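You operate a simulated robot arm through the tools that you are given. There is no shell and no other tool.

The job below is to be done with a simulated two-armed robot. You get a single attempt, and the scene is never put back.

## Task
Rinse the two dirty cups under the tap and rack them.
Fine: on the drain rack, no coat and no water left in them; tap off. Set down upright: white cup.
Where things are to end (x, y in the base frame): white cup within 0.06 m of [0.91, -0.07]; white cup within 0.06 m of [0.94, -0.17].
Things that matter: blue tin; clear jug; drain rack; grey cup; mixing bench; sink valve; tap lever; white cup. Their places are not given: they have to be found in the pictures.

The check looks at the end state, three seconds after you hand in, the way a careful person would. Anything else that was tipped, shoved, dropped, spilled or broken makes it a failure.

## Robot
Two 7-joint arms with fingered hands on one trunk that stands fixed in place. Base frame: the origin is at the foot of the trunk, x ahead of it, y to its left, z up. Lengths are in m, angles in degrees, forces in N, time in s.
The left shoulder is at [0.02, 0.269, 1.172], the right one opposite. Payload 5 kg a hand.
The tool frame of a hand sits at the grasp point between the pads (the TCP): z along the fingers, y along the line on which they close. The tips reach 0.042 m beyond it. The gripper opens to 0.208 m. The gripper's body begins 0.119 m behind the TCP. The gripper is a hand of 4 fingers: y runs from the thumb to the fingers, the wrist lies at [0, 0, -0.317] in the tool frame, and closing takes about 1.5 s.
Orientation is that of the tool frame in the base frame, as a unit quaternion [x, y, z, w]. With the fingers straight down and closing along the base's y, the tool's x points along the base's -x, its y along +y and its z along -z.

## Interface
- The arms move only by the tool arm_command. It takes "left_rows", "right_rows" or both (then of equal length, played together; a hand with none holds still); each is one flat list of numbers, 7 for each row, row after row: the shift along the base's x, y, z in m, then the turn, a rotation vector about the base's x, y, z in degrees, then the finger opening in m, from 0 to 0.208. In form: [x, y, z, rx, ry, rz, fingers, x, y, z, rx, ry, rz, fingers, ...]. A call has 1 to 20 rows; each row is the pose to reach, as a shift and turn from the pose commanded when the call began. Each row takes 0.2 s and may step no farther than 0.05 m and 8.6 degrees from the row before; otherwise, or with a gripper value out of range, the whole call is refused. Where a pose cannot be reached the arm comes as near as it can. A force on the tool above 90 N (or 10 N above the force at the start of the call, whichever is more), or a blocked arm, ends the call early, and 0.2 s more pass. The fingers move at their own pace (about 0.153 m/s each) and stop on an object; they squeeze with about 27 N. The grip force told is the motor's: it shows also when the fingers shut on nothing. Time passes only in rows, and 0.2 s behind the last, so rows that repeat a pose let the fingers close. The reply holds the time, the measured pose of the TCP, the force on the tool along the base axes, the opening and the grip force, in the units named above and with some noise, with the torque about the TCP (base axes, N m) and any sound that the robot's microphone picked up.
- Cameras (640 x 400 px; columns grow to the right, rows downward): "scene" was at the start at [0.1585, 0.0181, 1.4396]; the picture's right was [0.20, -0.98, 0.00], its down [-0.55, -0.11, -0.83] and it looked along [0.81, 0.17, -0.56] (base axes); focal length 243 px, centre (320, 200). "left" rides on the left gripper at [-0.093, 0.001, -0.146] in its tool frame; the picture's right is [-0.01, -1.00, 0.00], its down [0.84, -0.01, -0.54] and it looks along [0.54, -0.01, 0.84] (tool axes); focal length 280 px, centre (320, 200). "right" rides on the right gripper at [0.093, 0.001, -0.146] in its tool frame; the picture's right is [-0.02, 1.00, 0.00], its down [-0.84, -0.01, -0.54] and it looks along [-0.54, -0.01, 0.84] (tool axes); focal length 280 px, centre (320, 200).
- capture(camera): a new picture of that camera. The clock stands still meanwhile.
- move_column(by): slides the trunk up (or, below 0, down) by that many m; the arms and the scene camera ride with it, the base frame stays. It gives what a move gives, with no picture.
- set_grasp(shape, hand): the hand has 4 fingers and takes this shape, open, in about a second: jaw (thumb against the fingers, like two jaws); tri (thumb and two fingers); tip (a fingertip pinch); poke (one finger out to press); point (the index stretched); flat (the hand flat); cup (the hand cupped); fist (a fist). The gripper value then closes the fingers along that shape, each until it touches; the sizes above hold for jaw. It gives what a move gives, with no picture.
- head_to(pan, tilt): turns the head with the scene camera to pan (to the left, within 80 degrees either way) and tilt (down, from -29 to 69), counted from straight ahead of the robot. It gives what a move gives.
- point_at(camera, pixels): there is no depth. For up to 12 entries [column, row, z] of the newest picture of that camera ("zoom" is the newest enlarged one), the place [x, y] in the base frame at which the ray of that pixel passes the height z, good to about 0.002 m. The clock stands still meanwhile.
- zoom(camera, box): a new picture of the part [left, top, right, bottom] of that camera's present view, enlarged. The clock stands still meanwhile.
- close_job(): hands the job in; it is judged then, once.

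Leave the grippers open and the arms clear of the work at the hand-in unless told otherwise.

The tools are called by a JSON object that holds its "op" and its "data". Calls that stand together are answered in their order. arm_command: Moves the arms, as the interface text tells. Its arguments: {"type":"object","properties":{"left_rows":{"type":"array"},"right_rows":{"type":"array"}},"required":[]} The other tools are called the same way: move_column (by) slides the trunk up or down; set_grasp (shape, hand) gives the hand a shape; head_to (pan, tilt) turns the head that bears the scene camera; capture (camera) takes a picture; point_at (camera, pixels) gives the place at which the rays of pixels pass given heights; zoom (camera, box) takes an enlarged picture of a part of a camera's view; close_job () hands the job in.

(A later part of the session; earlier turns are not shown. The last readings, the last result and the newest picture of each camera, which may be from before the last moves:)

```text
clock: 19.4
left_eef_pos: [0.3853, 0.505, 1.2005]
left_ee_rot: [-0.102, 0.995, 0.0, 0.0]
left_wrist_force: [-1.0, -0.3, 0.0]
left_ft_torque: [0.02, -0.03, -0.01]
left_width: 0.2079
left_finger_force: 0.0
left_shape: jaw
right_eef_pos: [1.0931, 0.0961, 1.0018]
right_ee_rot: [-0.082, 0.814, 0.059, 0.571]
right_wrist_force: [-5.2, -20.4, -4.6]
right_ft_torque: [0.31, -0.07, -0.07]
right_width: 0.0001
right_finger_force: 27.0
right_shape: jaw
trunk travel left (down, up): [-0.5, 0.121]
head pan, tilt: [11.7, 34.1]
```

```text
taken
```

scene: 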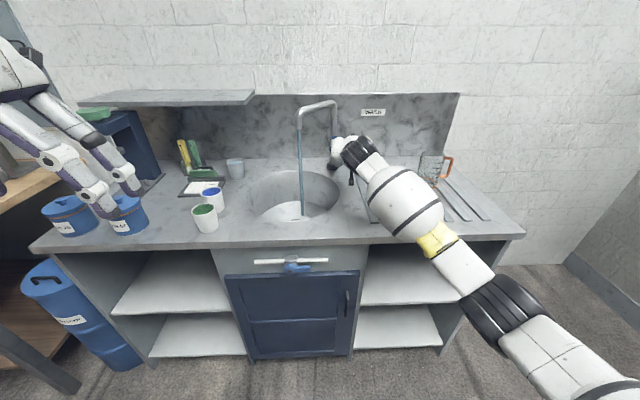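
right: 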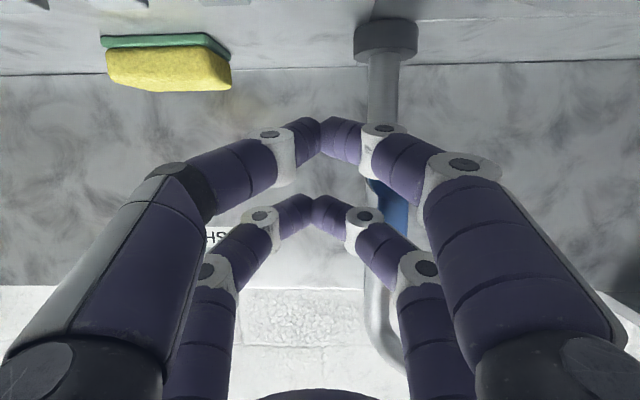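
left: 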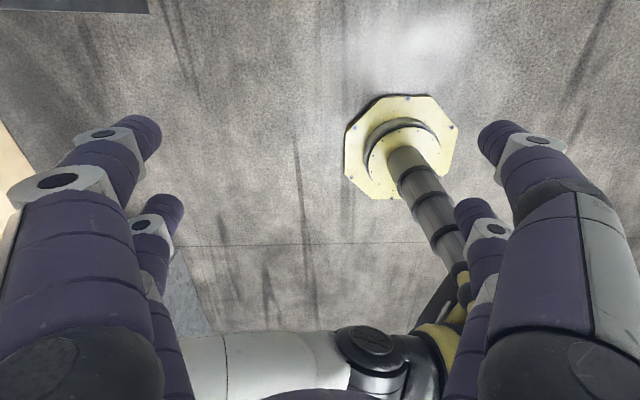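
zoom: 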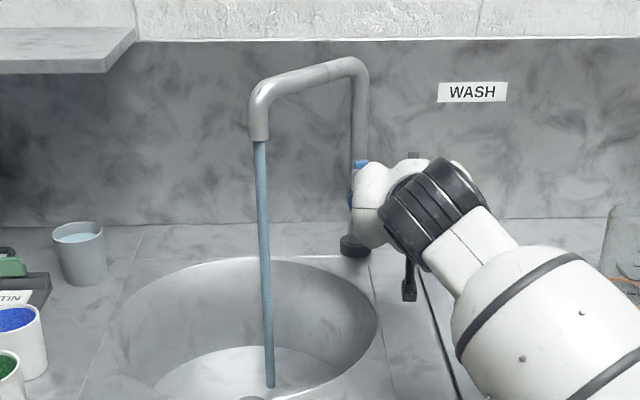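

A few steps were slightly too long; resend with shorter steps.

{"op": "arm_command", "data": {"right_rows": [0.002, -0.01, 0, 0, 0, 0, 0, -0.04, -0.018, 0, 0, 0, 0, 0, -0.085, -0.027, 0.008, 0, 0, 0, 0, -0.13, -0.036, 0.016, 0, 0, 0, 0, -0.175, -0.045, 0.024, 0, 0, 0, 0, -0.215, -0.054, 0.04, 0, 0, 0, 0, -0.255, -0.064, 0.058, 0, 0, 0, 0, -0.295, -0.075, 0.076, 0, 0, 0, 0, -0.335, -0.09, 0.094, 0, 0, 0, 0, -0.375, -0.11, 0.11, 0, 0, 0, 0, -0.415, -0.13, 0.12, 0, 0, 0, 0, -0.455, -0.15, 0.13, 0, 0, 0, 0, -0.485, -0.185, 0.14, 0, 0, 0, 0, -0.505, -0.225, 0.145, 0, 0, 0, 0, -0.525, -0.265, 0.15, 0, 0, 0, 0, -0.545, -0.305, 0.15, 0, 0, 0, 0, -0.565, -0.345, 0.15, 0, 0, 0, 0, -0.585, -0.385, 0.15, 0, 0, 0, 0]}}

{"op": "capture", "data": {"camera": "scene"}}

{"op": "zoom", "data": {"camera": "scene", "box": [230, 90, 370, 230]}}

```text
clock: 23.2
left_eef_pos: [0.3825, 0.5034, 1.2038]
left_ee_rot: [-0.101, 0.995, 0.0, 0.002]
left_wrist_force: [-2.1, -2.0, 2.1]
left_ft_torque: [0.37, -0.4, -0.04]
left_width: 0.208
left_finger_force: 0.1
left_shape: jaw
right_eef_pos: [0.6115, -0.2845, 1.2382]
right_ee_rot: [-0.084, 0.816, 0.06, 0.568]
right_wrist_force: [-1.8, -1.5, -0.4]
right_ft_torque: [0.1, -0.04, 0.25]
right_width: 0.0
right_finger_force: 26.7
right_shape: jaw
right hand out of reach, approached as far as the arm can: row 14, 15, 16, 17, 18
trunk travel left (down, up): [-0.5, 0.121]
head pan, tilt: [11.7, 34.1]
```

```text
taken
```

scene: 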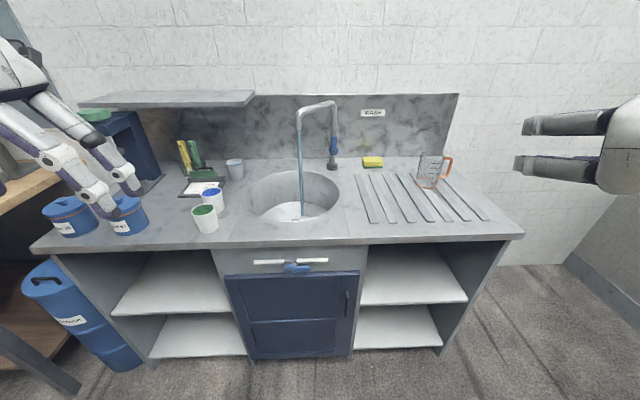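

```text
2.86 times, centred on (300, 160) of scene
```

zoom: 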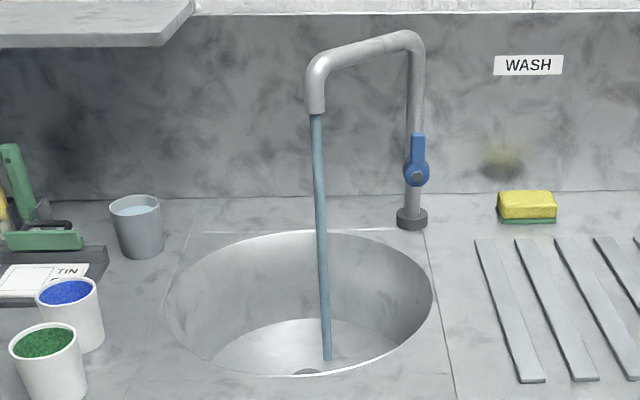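

Tap lever is upright, water on, and the sink drains. Now the left hand: pitch up 60° (tool 30° below horizontal), fingers at 0.13, to a waypoint in front of the green cup at about (0.515, 0.463, 1.05).

{"op": "arm_command", "data": {"left_rows": [0.0163, -0.0054, -0.0188, 1.52, -7.35, 0, 0.13, 0.0325, -0.0108, -0.0375, 3.05, -14.7, 0, 0.13, 0.0488, -0.0161, -0.0563, 4.57, -22.05, 0, 0.13, 0.065, -0.0215, -0.075, 6.1, -29.4, 0, 0.13, 0.0813, -0.0269, -0.0938, 7.62, -36.75, 0, 0.13, 0.0975, -0.0323, -0.1125, 9.15, -44.1, 0, 0.13, 0.1138, -0.0376, -0.1313, 10.67, -51.45, 0, 0.13, 0.13, -0.043, -0.15, 12.2, -58.8, 0, 0.13]}}

{"op": "capture", "data": {"camera": "left"}}

{"op": "capture", "data": {"camera": "scene"}}

```text
clock: 25.0
left_eef_pos: [0.6256, 0.4883, 1.1099]
left_ee_rot: [-0.088, 0.863, 0.051, 0.495]
left_wrist_force: [-0.1, -0.3, -0.5]
left_ft_torque: [0.02, 0.06, 0.0]
left_width: 0.1304
left_finger_force: 0.0
left_shape: jaw
left hand out of reach, approached as far as the arm can: row 5, 6, 7, 8
right_eef_pos: [0.6135, -0.2816, 1.237]
right_ee_rot: [-0.085, 0.818, 0.059, 0.566]
right_wrist_force: [0.8, -0.2, 0.0]
right_ft_torque: [-0.01, 0.0, -0.03]
right_width: 0.0001
right_finger_force: 27.1
right_shape: jaw
trunk travel left (down, up): [-0.5, 0.121]
head pan, tilt: [11.7, 34.1]
```

```text
taken
```

left: 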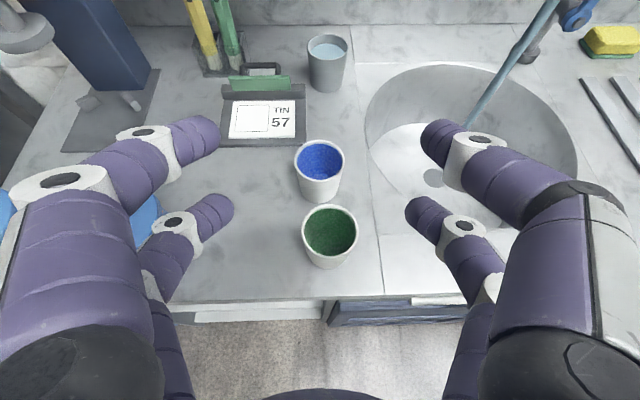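

```text
taken
```

scene: 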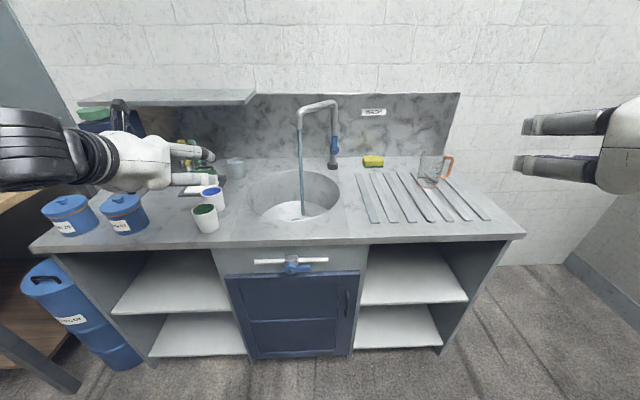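

The arm stopped at its near limit, at (0.626,0.488,1.110), which is fine for descending over the cup instead. The left camera sees green rim centre (330,229) and blue rim centre (320,157). Measure.

{"op": "zoom", "data": {"camera": "left", "box": [270, 120, 390, 280]}}

{"op": "point_at", "data": {"camera": "left", "pixels": [[330, 229, 0.943], [302, 230, 0.943], [358, 228, 0.943], [328, 269, 0.868], [320, 159, 0.943], [294, 160, 0.943], [345, 157, 0.943], [319, 203, 0.868], [327, 66, 0.945]]}}

```text
2.50 times, centred on (330, 200) of left
```

zoom: 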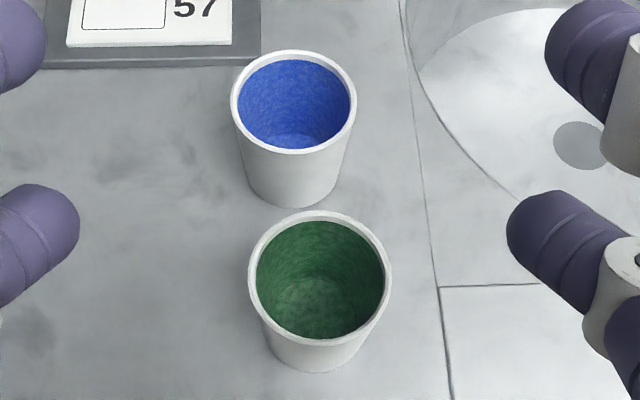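

```text
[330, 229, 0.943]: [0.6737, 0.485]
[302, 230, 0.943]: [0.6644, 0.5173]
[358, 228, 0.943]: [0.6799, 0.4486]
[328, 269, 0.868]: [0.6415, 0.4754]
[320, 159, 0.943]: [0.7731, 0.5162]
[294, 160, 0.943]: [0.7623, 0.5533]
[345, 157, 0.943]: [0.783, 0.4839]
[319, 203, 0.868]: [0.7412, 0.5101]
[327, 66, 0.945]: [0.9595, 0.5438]
```

Triangulating both views: green cup axis ≈ (0.670,0.487), blue ≈ (0.767,0.517), rims at z≈0.953. The insides are hollow with a coat on the walls. I'll move over the green cup at z 1.05, assuming the commanded pose is still the last row; safe either way as it stays above all cups.

{"op": "arm_command", "data": {"left_rows": [0.04, 0.006, 0, 0, 0, 0, 0.13, 0.08, 0.012, 0, 0, 0, 0, 0.13, 0.12, 0.018, 0, 0, 0, 0, 0.13, 0.157, 0.024, 0, 0, 0, 0, 0.13]}}

{"op": "capture", "data": {"camera": "left"}}

```text
clock: 26.0
left_eef_pos: [0.7854, 0.515, 1.1085]
left_ee_rot: [-0.089, 0.862, 0.052, 0.497]
left_wrist_force: [1.1, 0.3, -0.1]
left_ft_torque: [-0.02, 0.03, -0.05]
left_width: 0.1306
left_finger_force: 0.1
left_shape: jaw
right_eef_pos: [0.6131, -0.2809, 1.2372]
right_ee_rot: [-0.085, 0.818, 0.06, 0.566]
right_wrist_force: [0.0, -0.1, -0.5]
right_ft_torque: [-0.02, 0.01, 0.02]
right_width: 0.0
right_finger_force: 26.7
right_shape: jaw
trunk travel left (down, up): [-0.5, 0.121]
head pan, tilt: [11.7, 34.1]
```

```text
taken
```

left: 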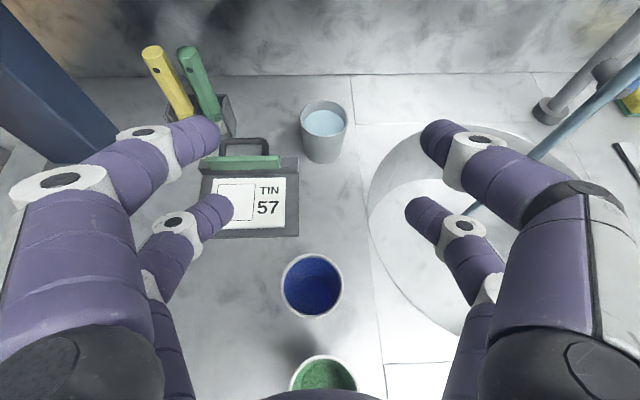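

The commanded pose is the reached one. This second left view helps check positions: blue rim centre at (312,284), green at (323,385).

{"op": "point_at", "data": {"camera": "left", "pixels": [[312, 284, 0.945], [312, 284, 0.952], [281, 286, 0.952], [343, 284, 0.952], [322, 384, 0.952], [289, 384, 0.952], [357, 384, 0.952], [324, 119, 0.945], [298, 236, 0.88]]}}

```text
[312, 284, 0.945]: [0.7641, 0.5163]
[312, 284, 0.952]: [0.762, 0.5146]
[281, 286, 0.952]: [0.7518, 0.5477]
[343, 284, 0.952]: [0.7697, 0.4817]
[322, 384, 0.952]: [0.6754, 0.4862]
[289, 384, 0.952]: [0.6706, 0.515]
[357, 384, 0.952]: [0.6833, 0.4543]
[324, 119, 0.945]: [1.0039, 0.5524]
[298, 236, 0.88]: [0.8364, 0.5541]
```

Green ≈ (0.672,0.486), blue ≈ (0.763,0.515). Move back over green at z 1.05 and look.

{"op": "arm_command", "data": {"left_rows": [-0.038, -0.0095, -0.0197, 0, 0, 0, 0.13, -0.076, -0.019, -0.0393, 0, 0, 0, 0.13, -0.113, -0.0285, -0.059, 0, 0, 0, 0.13]}}

{"op": "capture", "data": {"camera": "left"}}

{"op": "capture", "data": {"camera": "scene"}}

```text
clock: 26.8
left_eef_pos: [0.672, 0.4871, 1.0511]
left_ee_rot: [-0.088, 0.861, 0.051, 0.498]
left_wrist_force: [-0.7, 0.2, 0.1]
left_ft_torque: [-0.05, 0.02, -0.02]
left_width: 0.1304
left_finger_force: 0.2
left_shape: jaw
right_eef_pos: [0.6128, -0.2809, 1.2378]
right_ee_rot: [-0.084, 0.817, 0.06, 0.567]
right_wrist_force: [0.5, -0.3, 0.3]
right_ft_torque: [-0.02, 0.05, 0.03]
right_width: 0.0001
right_finger_force: 26.8
right_shape: jaw
trunk travel left (down, up): [-0.5, 0.121]
head pan, tilt: [11.7, 34.1]
```

```text
taken
```

left: 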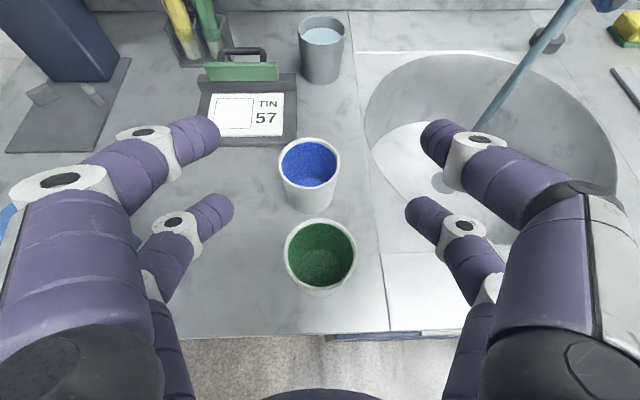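

```text
taken
```

scene: 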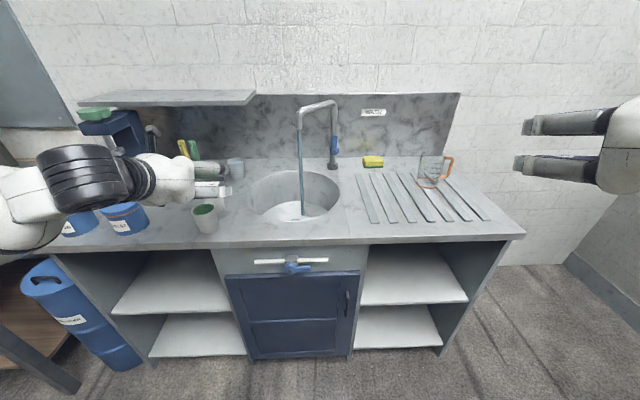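

Before descending I want to check the left forearm's clearance from the tins and the wooden bench; pan the head left.

{"op": "head_to", "data": {"pan": 45, "tilt": 40}}

{"op": "capture", "data": {"camera": "scene"}}

```text
clock: 27.8
left_eef_pos: [0.6716, 0.4852, 1.0501]
left_ee_rot: [-0.088, 0.861, 0.051, 0.498]
left_wrist_force: [0.0, -0.1, 0.1]
left_ft_torque: [-0.02, -0.01, -0.04]
left_width: 0.1302
left_finger_force: 0.2
left_shape: jaw
right_eef_pos: [0.6131, -0.2811, 1.2371]
right_ee_rot: [-0.084, 0.818, 0.059, 0.566]
right_wrist_force: [-0.3, -0.3, 0.6]
right_ft_torque: [-0.05, 0.0, -0.02]
right_width: 0.0
right_finger_force: 27.1
right_shape: jaw
trunk travel left (down, up): [-0.5, 0.121]
head pan, tilt: [45.0, 40.0]
```

```text
taken
```

scene: 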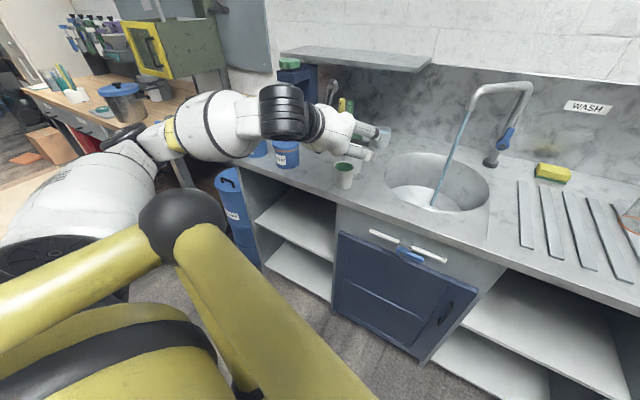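

The elbow is held out left at shoulder height, away from tins and the wooden bench. Descend to z 0.93.

{"op": "arm_command", "data": {"left_rows": [0, 0, -0.03, 0, 0, 0, 0.13, 0, 0, -0.06, 0, 0, 0, 0.13, 0, 0, -0.09, 0, 0, 0, 0.13, 0, 0, -0.12, 0, 0, 0, 0.13]}}

{"op": "capture", "data": {"camera": "left"}}

{"op": "zoom", "data": {"camera": "scene", "box": [220, 80, 420, 220]}}

```text
clock: 28.8
left_eef_pos: [0.6703, 0.485, 0.9335]
left_ee_rot: [-0.087, 0.86, 0.05, 0.5]
left_wrist_force: [-1.5, 0.6, 15.9]
left_ft_torque: [0.17, -0.17, -0.04]
left_width: 0.13
left_finger_force: 0.0
left_shape: jaw
right_eef_pos: [0.6117, -0.2803, 1.2373]
right_ee_rot: [-0.084, 0.817, 0.059, 0.568]
right_wrist_force: [0.3, -0.7, 0.7]
right_ft_torque: [-0.02, -0.01, -0.02]
right_width: 0.0
right_finger_force: 26.6
right_shape: jaw
trunk travel left (down, up): [-0.5, 0.121]
head pan, tilt: [45.0, 40.0]
```

```text
taken
```

left: 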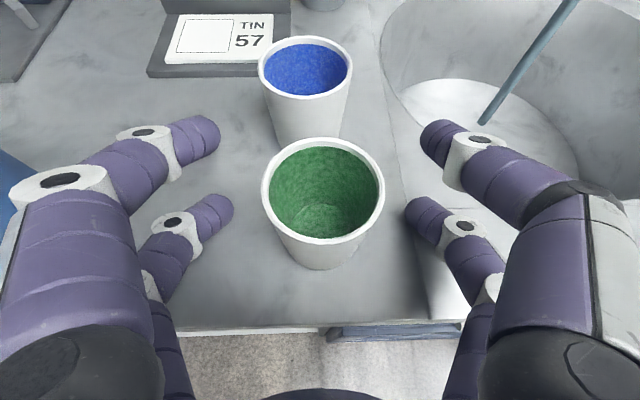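

```text
2.86 times, centred on (320, 150) of scene
```

zoom: 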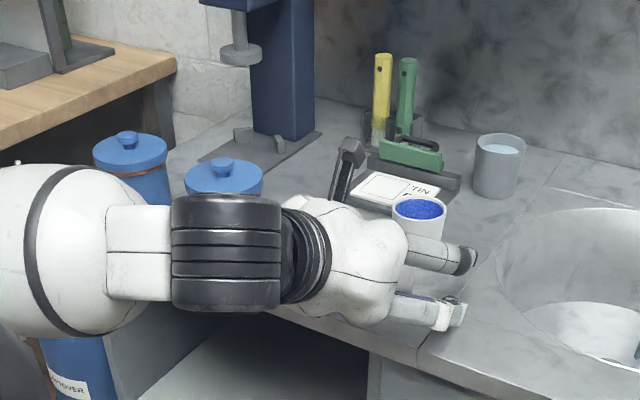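

The lower fingertips already touch the bench at z 0.9335 (16 N up) and at 30° tilt the upper pair would pass over the rim. A near-horizontal hand (5° tilt) will put both finger pairs on the cup. Raise the trunk 0.1 m (lifting the hand straight up), which also gives the wrist room.

{"op": "move_column", "data": {"by": 0.1}}

{"op": "arm_command", "data": {"left_rows": [0, 0, 0, 1.27, -6.12, 0, 0.13, 0, 0, 0, 2.54, -12.25, 0, 0.13, 0, 0, 0, 3.81, -18.37, 0, 0.13, 0, 0, 0, 5.08, -24.5, 0, 0.13]}}

{"op": "capture", "data": {"camera": "left"}}

{"op": "capture", "data": {"camera": "scene"}}

```text
clock: 30.1
left_eef_pos: [0.6708, 0.4849, 1.0299]
left_ee_rot: [-0.088, 0.862, 0.05, 0.497]
left_wrist_force: [0.2, 0.2, -0.3]
left_ft_torque: [-0.03, -0.02, -0.02]
left_width: 0.1302
left_finger_force: 0.0
left_shape: jaw
right_eef_pos: [0.6144, -0.2785, 1.3378]
right_ee_rot: [-0.083, 0.815, 0.058, 0.57]
right_wrist_force: [0.5, 0.0, 0.1]
right_ft_torque: [0.01, 0.0, 0.0]
right_width: 0.0001
right_finger_force: 26.7
right_shape: jaw
trunk travel left (down, up): [-0.6, 0.021]
head pan, tilt: [45.0, 40.0]
```

```text
clock: 31.1
left_eef_pos: [0.6722, 0.4837, 1.0306]
left_ee_rot: [-0.087, 0.847, 0.053, 0.522]
left_wrist_force: [-0.4, -0.4, 0.1]
left_ft_torque: [-0.01, 0.0, -0.07]
left_width: 0.1302
left_finger_force: 0.1
left_shape: jaw
left hand out of reach, approached as far as the arm can: row 1, 2, 3, 4
right_eef_pos: [0.6133, -0.2774, 1.3375]
right_ee_rot: [-0.083, 0.815, 0.059, 0.571]
right_wrist_force: [0.1, 0.0, 1.3]
right_ft_torque: [0.01, 0.0, -0.03]
right_width: 0.0
right_finger_force: 26.5
right_shape: jaw
trunk travel left (down, up): [-0.6, 0.021]
head pan, tilt: [45.0, 40.0]
```

```text
taken
```

left: 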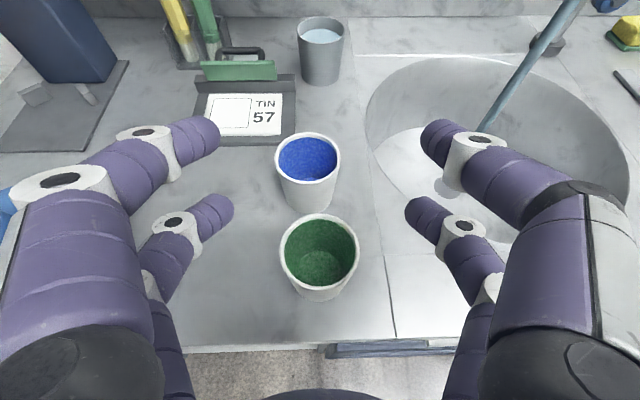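

```text
taken
```

scene: 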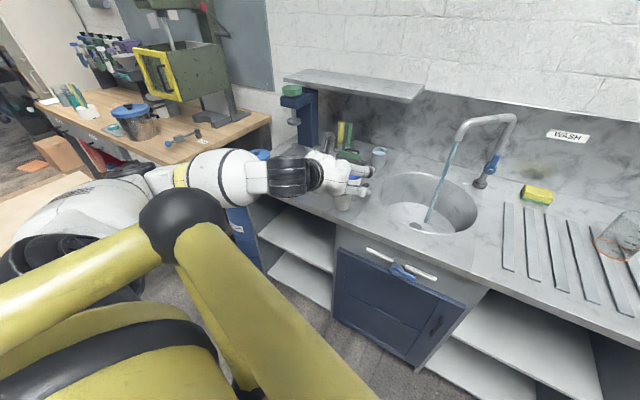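

Limited by the elbow's near limit; lower down there's room. Descend to z 0.965 (fingers straddling the cup), then pitch to ~5° tilt.

{"op": "arm_command", "data": {"left_rows": [0, 0.001, -0.033, 0, 0, 0, 0.13, 0, 0.002, -0.066, 0, 0, 0, 0.13, 0, 0.002, -0.066, 1.49, -7.19, 0, 0.13, 0, 0.002, -0.066, 2.98, -14.37, 0, 0.13, 0, 0.002, -0.066, 4.47, -21.56, 0, 0.13]}}

{"op": "capture", "data": {"camera": "left"}}

{"op": "zoom", "data": {"camera": "scene", "box": [200, 100, 420, 240]}}

```text
clock: 31.8
left_eef_pos: [0.6518, 0.4746, 0.9332]
left_ee_rot: [-0.081, 0.871, 0.045, 0.483]
left_wrist_force: [-7.3, -2.7, 28.6]
left_ft_torque: [-0.24, 0.21, -0.17]
left_width: 0.1292
left_finger_force: 0.1
left_shape: jaw
left hand out of reach, approached as far as the arm can: row 1, 2, 3
right_eef_pos: [0.6157, -0.2752, 1.3365]
right_ee_rot: [-0.085, 0.815, 0.06, 0.569]
right_wrist_force: [2.2, 2.6, -0.8]
right_ft_torque: [-0.07, 0.08, -0.21]
right_width: 0.0002
right_finger_force: 27.3
right_shape: jaw
trunk travel left (down, up): [-0.6, 0.021]
head pan, tilt: [45.0, 40.0]
stopped in row 3 (left hand): the force on the tool passed its limit at 123 N (the readings are from after the stop); the commanded pose is now the measured one
```

```text
taken
```

left: 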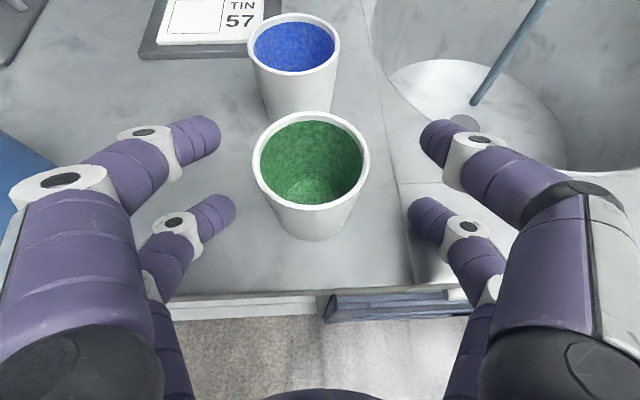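

```text
2.86 times, centred on (310, 170) of scene
```

zoom: 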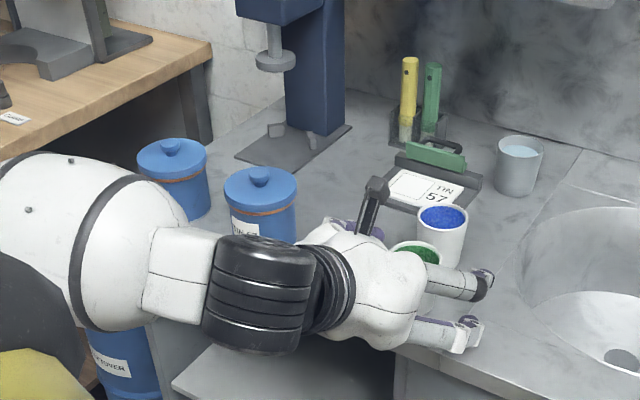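

The arm hit joint limits near the trunk and pressed the bench (123 N stop); nothing was moved. The hand should point more to the right so the wrist goes outward. Lift straight up first, then yaw the hand by −20° about the vertical above the cups.

{"op": "arm_command", "data": {"left_rows": [0.005, 0.003, 0.02, 0, 0, 0, 0.13, 0.01, 0.006, 0.05, 0, 0, 0, 0.13, 0.015, 0.008, 0.08, 0, 0, 0, 0.13, 0.018, 0.01, 0.11, 0, 0, -5, 0.13, 0.018, 0.01, 0.12, 0, 0, -12, 0.13, 0.018, 0.01, 0.12, 0, 0, -20, 0.13]}}

{"op": "capture", "data": {"camera": "left"}}

{"op": "capture", "data": {"camera": "scene"}}

```text
clock: 33.2
left_eef_pos: [0.6681, 0.4843, 1.0503]
left_ee_rot: [0.071, 0.874, -0.037, 0.48]
left_wrist_force: [0.7, -0.3, -0.2]
left_ft_torque: [-0.02, 0.0, 0.04]
left_width: 0.1299
left_finger_force: 0.1
left_shape: jaw
right_eef_pos: [0.6138, -0.2779, 1.3369]
right_ee_rot: [-0.083, 0.815, 0.058, 0.57]
right_wrist_force: [0.1, 0.0, -0.5]
right_ft_torque: [-0.04, -0.03, 0.01]
right_width: 0.0
right_finger_force: 26.5
right_shape: jaw
trunk travel left (down, up): [-0.6, 0.021]
head pan, tilt: [45.0, 40.0]
```

```text
taken
```

left: 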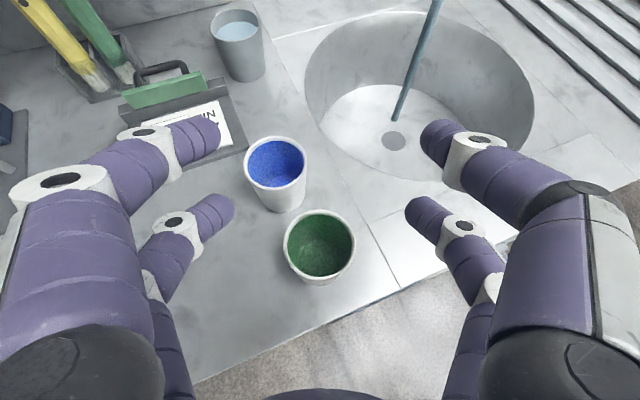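

```text
taken
```

scene: 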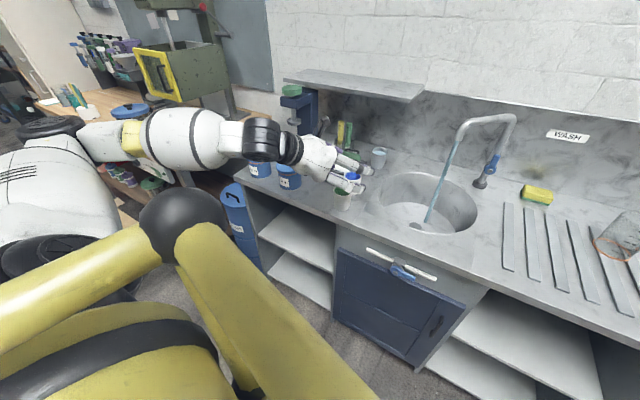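

Yaw is now about −9°. Quick check of where the wooden mixing bench's near edge lies relative to the elbow.

{"op": "point_at", "data": {"camera": "scene", "pixels": [[268, 118, 0.85], [40, 105, 0.85], [180, 140, 1.1], [90, 140, 1.1], [260, 172, 0.95], [287, 180, 0.95], [290, 186, 0.87]]}}

{"op": "zoom", "data": {"camera": "scene", "box": [0, 80, 280, 240]}}

```text
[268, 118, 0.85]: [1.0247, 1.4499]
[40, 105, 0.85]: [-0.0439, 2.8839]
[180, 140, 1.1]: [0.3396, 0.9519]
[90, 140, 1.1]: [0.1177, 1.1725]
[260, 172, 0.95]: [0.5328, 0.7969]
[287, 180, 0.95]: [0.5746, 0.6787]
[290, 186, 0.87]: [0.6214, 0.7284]
```

```text
2.29 times, centred on (140, 160) of scene
```

zoom: 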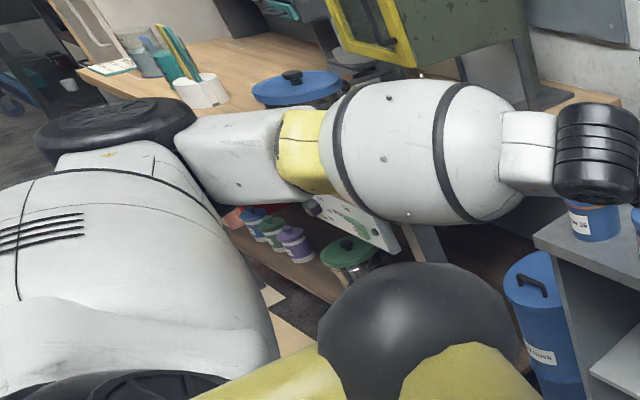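

The mixing bench is well clear (y>1). Now pitch up 25° at this height to ~7° tilt.

{"op": "arm_command", "data": {"left_rows": [-0.001, 0.001, 0, -1.01, -6.17, 0, 0.13, -0.002, 0.002, 0, -2.02, -12.35, 0, 0.13, -0.004, 0.003, 0, -3.03, -18.52, 0, 0.13, -0.005, 0.003, 0, -4.04, -24.7, 0, 0.13]}}

{"op": "capture", "data": {"camera": "left"}}

```text
clock: 34.2
left_eef_pos: [0.6657, 0.4891, 1.05]
left_ee_rot: [0.066, 0.829, -0.041, 0.554]
left_wrist_force: [0.9, 0.8, -0.5]
left_ft_torque: [-0.02, -0.05, -0.07]
left_width: 0.1301
left_finger_force: 0.1
left_shape: jaw
left hand out of reach, approached as far as the arm can: row 3, 4
right_eef_pos: [0.615, -0.2773, 1.336]
right_ee_rot: [-0.083, 0.815, 0.058, 0.571]
right_wrist_force: [-0.6, -0.5, 1.2]
right_ft_torque: [-0.04, 0.02, -0.08]
right_width: 0.0
right_finger_force: 27.2
right_shape: jaw
trunk travel left (down, up): [-0.6, 0.021]
head pan, tilt: [45.0, 40.0]
```

```text
taken
```

left: 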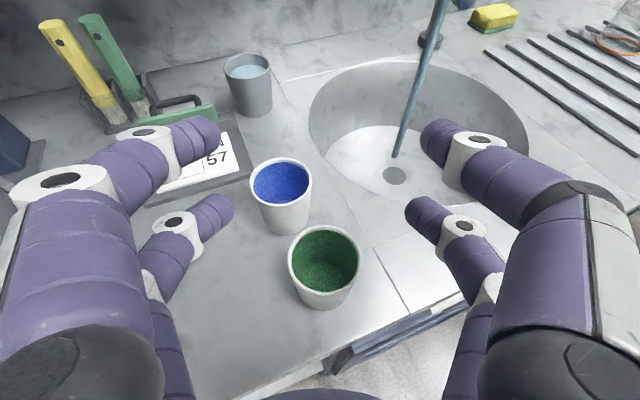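

It settles at ~23° tilt. That works if I set the TCP ~0.022 m behind the cup axis, so both finger pairs land between z 0.89 and 0.95. Move back a little and descend to z 0.985 first.

{"op": "arm_command", "data": {"left_rows": [-0.009, 0, -0.01, 0, 0, 0, 0.13, -0.0165, 0.0005, -0.035, 0, 0, 0, 0.13, -0.0165, 0.0005, -0.065, 0, 0, 0, 0.13]}}

{"op": "capture", "data": {"camera": "left"}}

```text
clock: 35.2
left_eef_pos: [0.6391, 0.4944, 0.998]
left_ee_rot: [0.064, 0.843, -0.039, 0.533]
left_wrist_force: [-0.6, 0.0, 2.5]
left_ft_torque: [0.08, 0.27, 0.07]
left_width: 0.1301
left_finger_force: 0.1
left_shape: jaw
left hand out of reach, approached as far as the arm can: row 2, 3
right_eef_pos: [0.6128, -0.2784, 1.3366]
right_ee_rot: [-0.084, 0.815, 0.059, 0.57]
right_wrist_force: [-1.5, -0.8, 0.3]
right_ft_torque: [-0.01, -0.08, 0.01]
right_width: 0.0001
right_finger_force: 26.8
right_shape: jaw
trunk travel left (down, up): [-0.6, 0.021]
head pan, tilt: [45.0, 40.0]
stopped in row 3 (left hand): the arm was blocked; the commanded pose is now the measured one
```

```text
taken
```

left: 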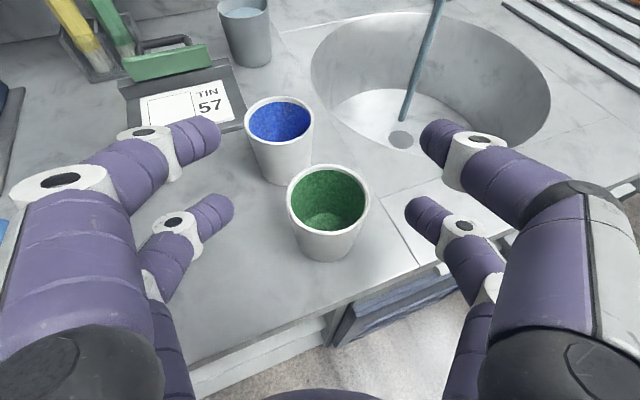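

Blocked by a joint limit because the shoulder is now too high; a lower shoulder should give a better arm shape. Raise the hand 0.3 m relative, then lower the trunk 0.25 m.

{"op": "arm_command", "data": {"left_rows": [0.004, 0, 0.038, 0, 0, 0, 0.13, 0.008, 0, 0.076, 0, 0, 0, 0.13, 0.012, 0, 0.114, 0, 0, 0, 0.13, 0.016, 0, 0.152, 0, 0, 0, 0.13, 0.02, 0, 0.19, 0, 0, 0, 0.13, 0.024, 0, 0.228, 0, 0, 0, 0.13, 0.028, 0, 0.266, 0, 0, 0, 0.13, 0.032, 0, 0.304, 0, 0, 0, 0.13]}}

```text
clock: 37.0
left_eef_pos: [0.6737, 0.4957, 1.3011]
left_ee_rot: [0.063, 0.844, -0.039, 0.532]
left_wrist_force: [0.1, 0.3, -1.0]
left_ft_torque: [0.01, 0.03, 0.08]
left_width: 0.13
left_finger_force: 0.0
left_shape: jaw
right_eef_pos: [0.6161, -0.2789, 1.3355]
right_ee_rot: [-0.084, 0.815, 0.059, 0.57]
right_wrist_force: [1.2, -0.6, 0.2]
right_ft_torque: [0.01, -0.02, 0.03]
right_width: 0.0
right_finger_force: 26.6
right_shape: jaw
trunk travel left (down, up): [-0.6, 0.021]
head pan, tilt: [45.0, 40.0]
```

All reached. Test whether the hand can pitch up another 16° here (wrist above shoulder).

{"op": "arm_command", "data": {"left_rows": [0, 0, 0, -1.3, -7.9, 0, 0.13, 0, 0, 0, -2.6, -15.8, 0, 0.13]}}

```text
clock: 37.6
left_eef_pos: [0.6735, 0.4949, 1.3016]
left_ee_rot: [0.057, 0.76, -0.049, 0.645]
left_wrist_force: [0.9, -0.8, 0.5]
left_ft_torque: [-0.03, 0.07, 0.05]
left_width: 0.13
left_finger_force: 0.0
left_shape: jaw
right_eef_pos: [0.6152, -0.2788, 1.3364]
right_ee_rot: [-0.083, 0.815, 0.059, 0.57]
right_wrist_force: [-0.4, -0.1, -1.0]
right_ft_torque: [0.01, -0.04, 0.08]
right_width: 0.0
right_finger_force: 27.1
right_shape: jaw
trunk travel left (down, up): [-0.6, 0.021]
head pan, tilt: [45.0, 40.0]
```

Reached (tilt now ~10°). Lower the trunk 0.25 m, so the hand sits at z≈1.05.

{"op": "move_column", "data": {"by": -0.25}}

{"op": "capture", "data": {"camera": "left"}}

{"op": "capture", "data": {"camera": "scene"}}

```text
clock: 40.2
left_eef_pos: [0.6735, 0.4947, 1.0516]
left_ee_rot: [0.055, 0.76, -0.048, 0.645]
left_wrist_force: [0.1, -0.2, -0.4]
left_ft_torque: [-0.02, 0.03, 0.0]
left_width: 0.1299
left_finger_force: 0.0
left_shape: jaw
right_eef_pos: [0.6274, -0.2784, 1.0657]
right_ee_rot: [-0.083, 0.826, 0.061, 0.554]
right_wrist_force: [-0.3, -0.4, 0.5]
right_ft_torque: [0.0, 0.01, 0.01]
right_width: 0.0
right_finger_force: 27.4
right_shape: jaw
trunk travel left (down, up): [-0.35, 0.271]
head pan, tilt: [45.0, 40.0]
```

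```text
taken
```

left: 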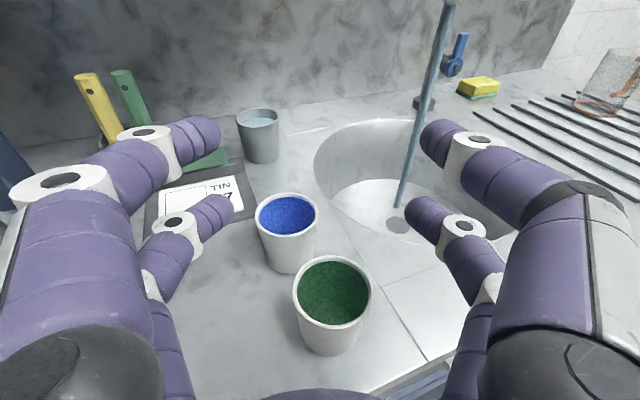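

```text
taken
```

scene: 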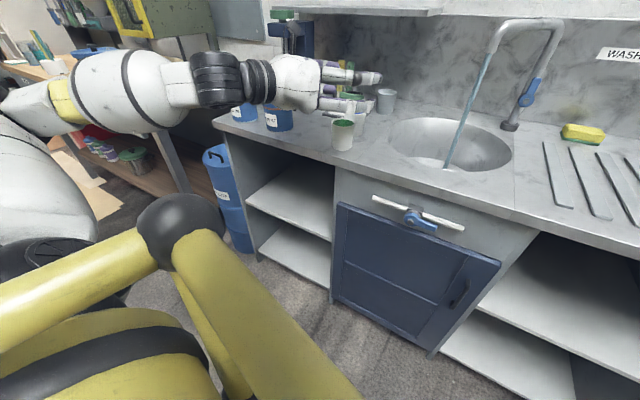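

Now the hand is nearly level over the cups. Re-measure: green rim centre (332,290), blue rim (287,214).

{"op": "point_at", "data": {"camera": "left", "pixels": [[332, 290, 0.953], [294, 290, 0.953], [371, 290, 0.953], [287, 214, 0.953], [256, 216, 0.953], [318, 212, 0.953], [330, 354, 0.868]]}}

```text
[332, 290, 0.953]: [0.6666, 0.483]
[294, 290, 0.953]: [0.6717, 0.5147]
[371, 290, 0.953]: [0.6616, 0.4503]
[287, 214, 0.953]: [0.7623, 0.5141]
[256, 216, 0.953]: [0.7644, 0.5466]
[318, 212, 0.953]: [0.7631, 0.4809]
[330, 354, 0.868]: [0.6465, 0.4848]
```

Green axis ≈ (0.668,0.484). Descend in steps to z 0.97 with the TCP 0.01 m behind the axis.

{"op": "arm_command", "data": {"left_rows": [-0.0155, -0.009, -0.02, 0, 0, 0, 0.13, -0.0155, -0.009, -0.05, 0, 0, 0, 0.13, -0.0155, -0.009, -0.08, 0, 0, 0, 0.13]}}

{"op": "capture", "data": {"camera": "left"}}

```text
clock: 41.0
left_eef_pos: [0.6667, 0.4901, 0.9704]
left_ee_rot: [0.056, 0.761, -0.049, 0.644]
left_wrist_force: [-0.1, -0.1, -0.4]
left_ft_torque: [-0.02, -0.02, -0.04]
left_width: 0.13
left_finger_force: 0.1
left_shape: jaw
left hand out of reach, approached as far as the arm can: row 2, 3
right_eef_pos: [0.6276, -0.2786, 1.0641]
right_ee_rot: [-0.083, 0.826, 0.06, 0.554]
right_wrist_force: [0.0, 1.0, -0.2]
right_ft_torque: [-0.01, 0.01, -0.03]
right_width: 0.0
right_finger_force: 27.1
right_shape: jaw
trunk travel left (down, up): [-0.35, 0.271]
head pan, tilt: [45.0, 40.0]
```

```text
taken
```

left: 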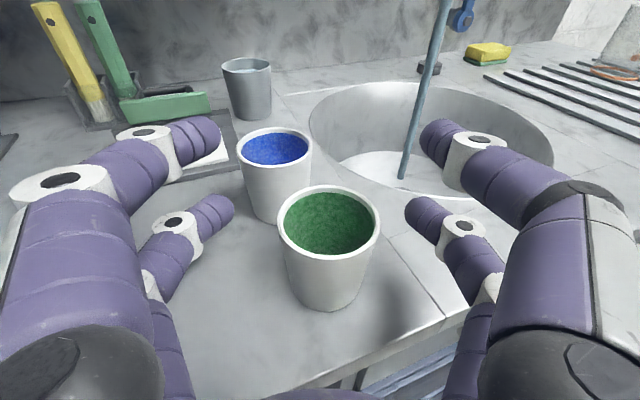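

It's at the near limit, with the TCP practically at the cup axis; fine. Nudge (+0.003, −0.004) and descend to z≈0.929.

{"op": "arm_command", "data": {"left_rows": [0.003, -0.004, -0.014, 0, 0, 0, 0.13, 0.003, -0.004, -0.028, 0, 0, 0, 0.13, 0.003, -0.004, -0.041, 0, 0, 0, 0.13]}}

{"op": "capture", "data": {"camera": "left"}}

{"op": "zoom", "data": {"camera": "scene", "box": [180, 40, 420, 200]}}

```text
clock: 41.8
left_eef_pos: [0.6727, 0.4909, 0.9312]
left_ee_rot: [0.054, 0.764, -0.05, 0.641]
left_wrist_force: [2.1, 1.3, 0.2]
left_ft_torque: [-0.06, 0.07, -0.27]
left_width: 0.1301
left_finger_force: 0.0
left_shape: jaw
left hand out of reach, approached as far as the arm can: row 3
right_eef_pos: [0.6296, -0.2778, 1.0634]
right_ee_rot: [-0.082, 0.828, 0.06, 0.552]
right_wrist_force: [1.3, 2.0, -1.3]
right_ft_torque: [-0.04, -0.01, -0.16]
right_width: 0.0
right_finger_force: 26.9
right_shape: jaw
trunk travel left (down, up): [-0.35, 0.271]
head pan, tilt: [45.0, 40.0]
```

```text
taken
```

left: 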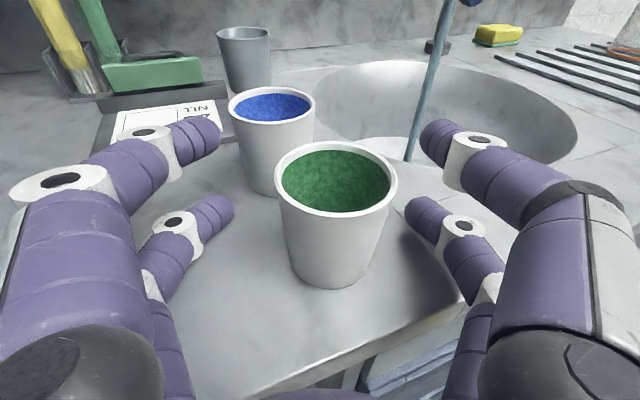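

```text
2.50 times, centred on (300, 120) of scene
```

zoom: 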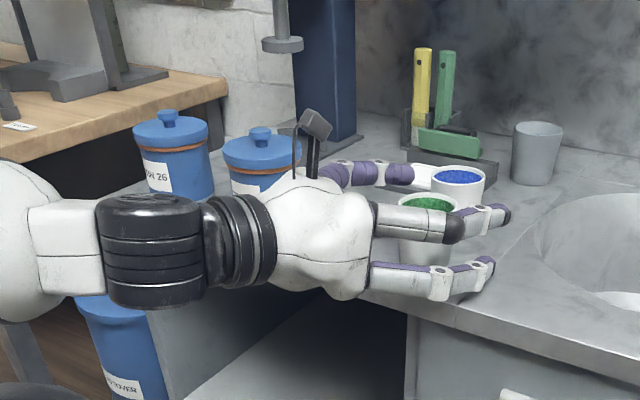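

The fingers straddle the green cup with both pairs between foot and rim; the left fingertip clears the blue cup by several mm. Close on it.

{"op": "arm_command", "data": {"left_rows": [0, 0, 0, 0, 0, 0, 0.1, 0, 0, 0, 0, 0, 0, 0.08, 0, 0, 0, 0, 0, 0, 0.06, 0, 0, 0, 0, 0, 0, 0.03, 0, 0, 0, 0, 0, 0, 0, 0, 0, 0, 0, 0, 0, 0]}}

{"op": "capture", "data": {"camera": "left"}}

{"op": "zoom", "data": {"camera": "scene", "box": [240, 60, 420, 200]}}

```text
clock: 43.2
left_eef_pos: [0.6713, 0.49, 0.9361]
left_ee_rot: [0.054, 0.761, -0.049, 0.644]
left_wrist_force: [1.3, 0.2, 0.6]
left_ft_torque: [0.01, -0.04, 0.02]
left_width: 0.0035
left_finger_force: 27.0
left_shape: jaw
right_eef_pos: [0.6295, -0.2786, 1.0642]
right_ee_rot: [-0.083, 0.826, 0.061, 0.554]
right_wrist_force: [0.2, 0.6, 0.4]
right_ft_torque: [0.01, 0.0, -0.04]
right_width: 0.0
right_finger_force: 26.8
right_shape: jaw
trunk travel left (down, up): [-0.35, 0.271]
head pan, tilt: [45.0, 40.0]
```

```text
taken
```

left: 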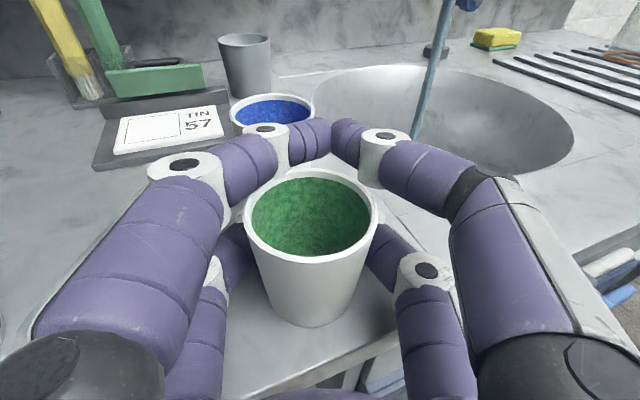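

```text
2.86 times, centred on (330, 130) of scene
```

zoom: 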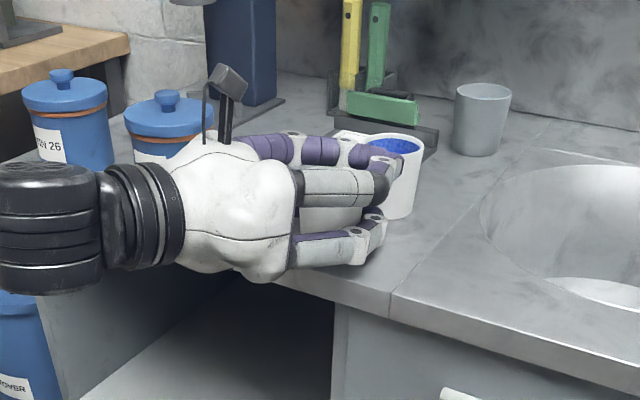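

The upper fingers closed in front of the cup, caging it, and the lower pair seems to touch its sides. Check where the cup is relative to the hand before lifting.

{"op": "point_at", "data": {"camera": "left", "pixels": [[311, 215, 0.953], [244, 218, 0.953], [378, 212, 0.953], [311, 175, 0.953], [311, 258, 0.953], [311, 327, 0.868], [270, 112, 0.953]]}}

{"op": "zoom", "data": {"camera": "left", "box": [180, 80, 460, 340]}}

```text
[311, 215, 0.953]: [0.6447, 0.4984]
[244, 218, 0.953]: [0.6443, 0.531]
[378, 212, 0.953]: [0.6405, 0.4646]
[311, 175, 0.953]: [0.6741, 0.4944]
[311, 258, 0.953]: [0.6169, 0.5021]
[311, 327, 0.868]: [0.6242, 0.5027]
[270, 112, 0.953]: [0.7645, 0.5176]
```

```text
1.54 times, centred on (320, 210) of left
```

zoom: 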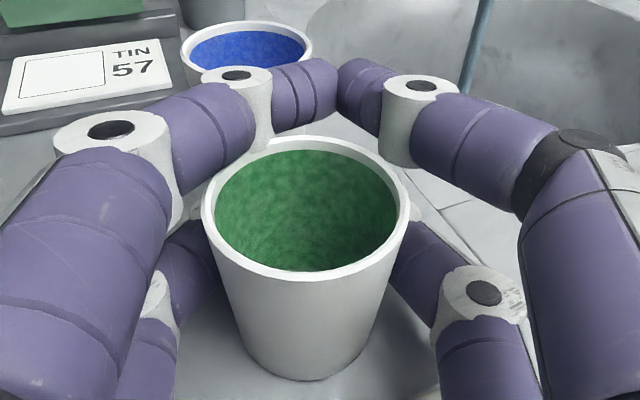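

The closing fingertips met in front of the cup and merely slid it back 2.5 cm to about (0.644,0.498): the fingertips, ~0.03–0.04 m beyond the TCP, are the real contact. I must set the cup axis about 0.03 m ahead of the TCP. Open slowly, then lift clear.

{"op": "arm_command", "data": {"left_rows": [0, 0, 0, 0, 0, 0, 0.04, 0, 0, 0, 0, 0, 0, 0.08, 0, 0, 0, 0, 0, 0, 0.12, 0, 0, 0, 0, 0, 0, 0.14, 0, 0, 0, 0, 0, 0, 0.14, 0, 0, 0.04, 0, 0, 0, 0.14, 0, 0, 0.08, 0, 0, 0, 0.14, 0, 0, 0.12, 0, 0, 0, 0.14]}}

{"op": "capture", "data": {"camera": "left"}}

{"op": "capture", "data": {"camera": "scene"}}

```text
clock: 45.0
left_eef_pos: [0.6718, 0.4895, 1.0577]
left_ee_rot: [0.056, 0.761, -0.049, 0.644]
left_wrist_force: [-0.1, -0.3, 0.8]
left_ft_torque: [0.02, 0.02, 0.02]
left_width: 0.1394
left_finger_force: 0.0
left_shape: jaw
right_eef_pos: [0.6291, -0.2782, 1.0662]
right_ee_rot: [-0.084, 0.826, 0.062, 0.553]
right_wrist_force: [-0.7, 0.3, -0.6]
right_ft_torque: [-0.01, 0.03, 0.0]
right_width: 0.0002
right_finger_force: 27.0
right_shape: jaw
trunk travel left (down, up): [-0.35, 0.271]
head pan, tilt: [45.0, 40.0]
```

```text
taken
```

left: 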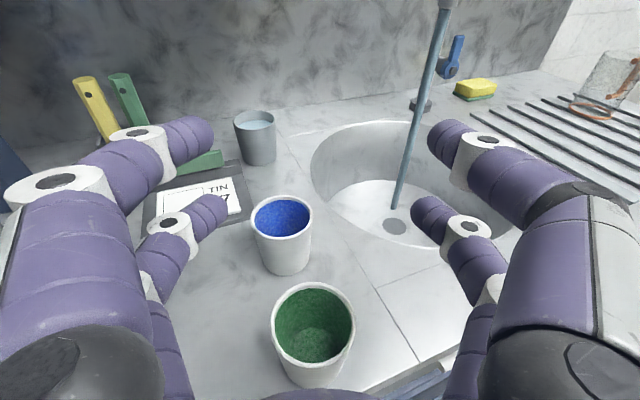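

```text
taken
```

scene: 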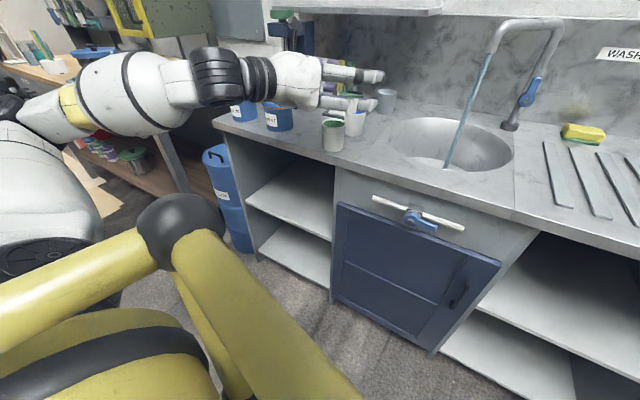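

{"op": "point_at", "data": {"camera": "left", "pixels": [[313, 322, 0.953], [270, 322, 0.953], [355, 322, 0.953], [284, 215, 0.953]]}}

{"op": "point_at", "data": {"camera": "scene", "pixels": [[280, 132, 0.868], [292, 129, 0.868], [267, 129, 0.868], [243, 122, 0.868], [335, 152, 0.868], [333, 122, 0.953]]}}

{"op": "zoom", "data": {"camera": "scene", "box": [200, 60, 420, 180]}}

```text
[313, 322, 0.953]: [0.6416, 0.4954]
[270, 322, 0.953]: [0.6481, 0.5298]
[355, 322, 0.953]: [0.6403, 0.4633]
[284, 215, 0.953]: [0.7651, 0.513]
```

```text
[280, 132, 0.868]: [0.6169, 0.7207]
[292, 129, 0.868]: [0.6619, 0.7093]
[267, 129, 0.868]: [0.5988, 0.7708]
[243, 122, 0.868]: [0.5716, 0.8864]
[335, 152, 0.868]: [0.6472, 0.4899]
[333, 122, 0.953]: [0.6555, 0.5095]
```

```text
2.91 times, centred on (310, 120) of scene
```

zoom: 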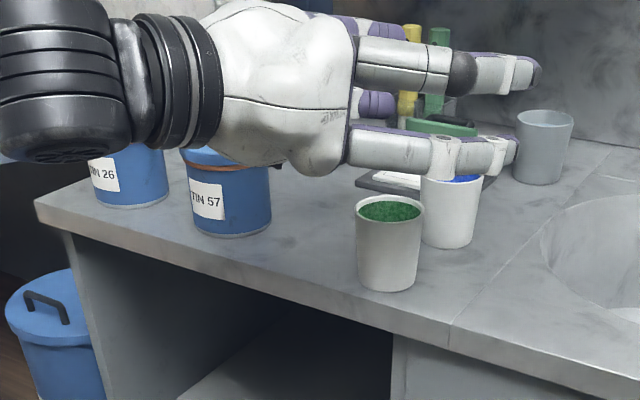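

Green cup upright at ≈(0.643,0.497), near the front edge; tin 57 centred ≈(0.648,0.765). Yaw the hand a further −17° (heading −25°) and shift so the TCP will be 0.03 m behind the cup: (0.616,0.510), staying at z 1.058.

{"op": "arm_command", "data": {"left_rows": [0, 0, 0, 0, 0, -6, 0.14, 0, 0, 0, 0, 0, -12, 0.14, -0.02, 0.007, 0, 0, 0, -17, 0.14, -0.056, 0.0205, 0, 0, 0, -17, 0.14]}}

{"op": "capture", "data": {"camera": "left"}}

{"op": "capture", "data": {"camera": "scene"}}

```text
clock: 46.0
left_eef_pos: [0.6139, 0.5144, 1.0565]
left_ee_rot: [0.166, 0.745, -0.144, 0.63]
left_wrist_force: [-0.8, 4.0, -3.7]
left_ft_torque: [-0.23, -0.3, -0.38]
left_width: 0.1396
left_finger_force: 0.0
left_shape: jaw
right_eef_pos: [0.6287, -0.2741, 1.0648]
right_ee_rot: [-0.084, 0.827, 0.06, 0.553]
right_wrist_force: [0.2, 3.0, 1.0]
right_ft_torque: [-0.15, 0.12, -0.24]
right_width: 0.0
right_finger_force: 27.1
right_shape: jaw
trunk travel left (down, up): [-0.35, 0.271]
head pan, tilt: [45.0, 40.0]
```

```text
taken
```

left: 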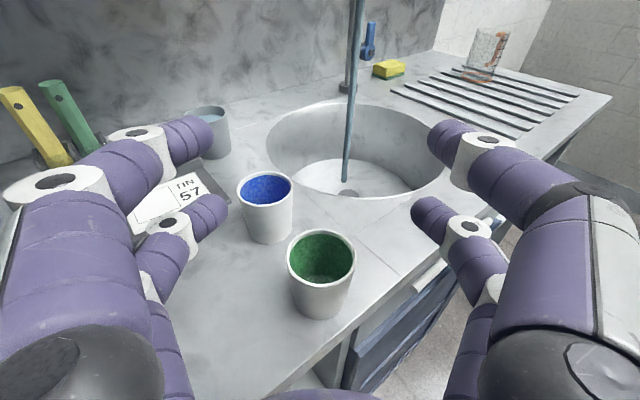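

```text
taken
```

scene: 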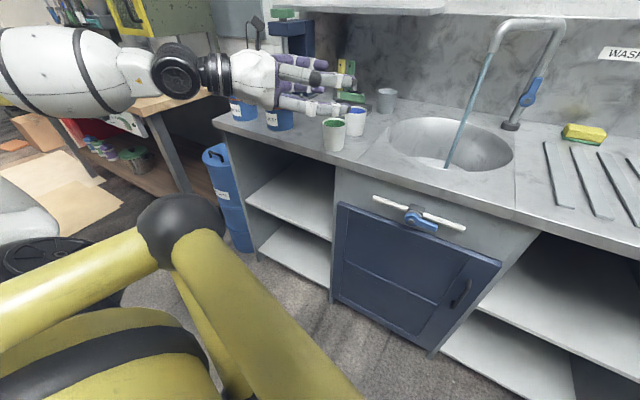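

Reached with no limit. Cup is 0.033 m ahead and laterally centred within 3 mm. Descend to z 0.965 then check.

{"op": "arm_command", "data": {"left_rows": [0, -0.002, -0.03, 0, 0, 0, 0.14, 0, -0.002, -0.06, 0, 0, 0, 0.14, 0, -0.002, -0.09, 0, 0, 0, 0.14]}}

{"op": "capture", "data": {"camera": "left"}}

```text
clock: 46.8
left_eef_pos: [0.6163, 0.5088, 0.9672]
left_ee_rot: [0.167, 0.744, -0.143, 0.631]
left_wrist_force: [1.8, 0.8, -1.4]
left_ft_torque: [-0.1, -0.09, -0.15]
left_width: 0.1399
left_finger_force: 0.1
left_shape: jaw
right_eef_pos: [0.6303, -0.2774, 1.0637]
right_ee_rot: [-0.083, 0.826, 0.061, 0.554]
right_wrist_force: [2.4, 1.2, -0.3]
right_ft_torque: [0.04, -0.01, -0.02]
right_width: 0.0001
right_finger_force: 27.1
right_shape: jaw
trunk travel left (down, up): [-0.35, 0.271]
head pan, tilt: [45.0, 40.0]
```

```text
taken
```

left: 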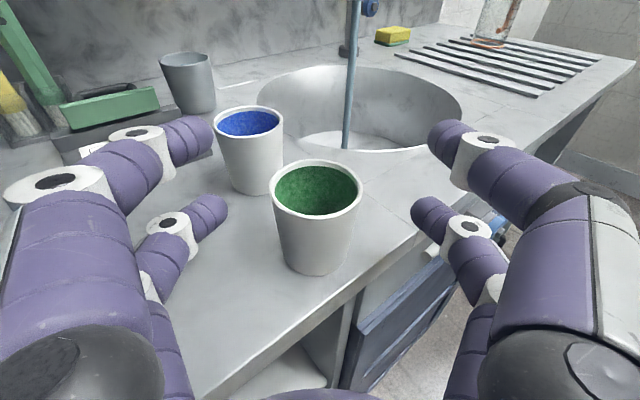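

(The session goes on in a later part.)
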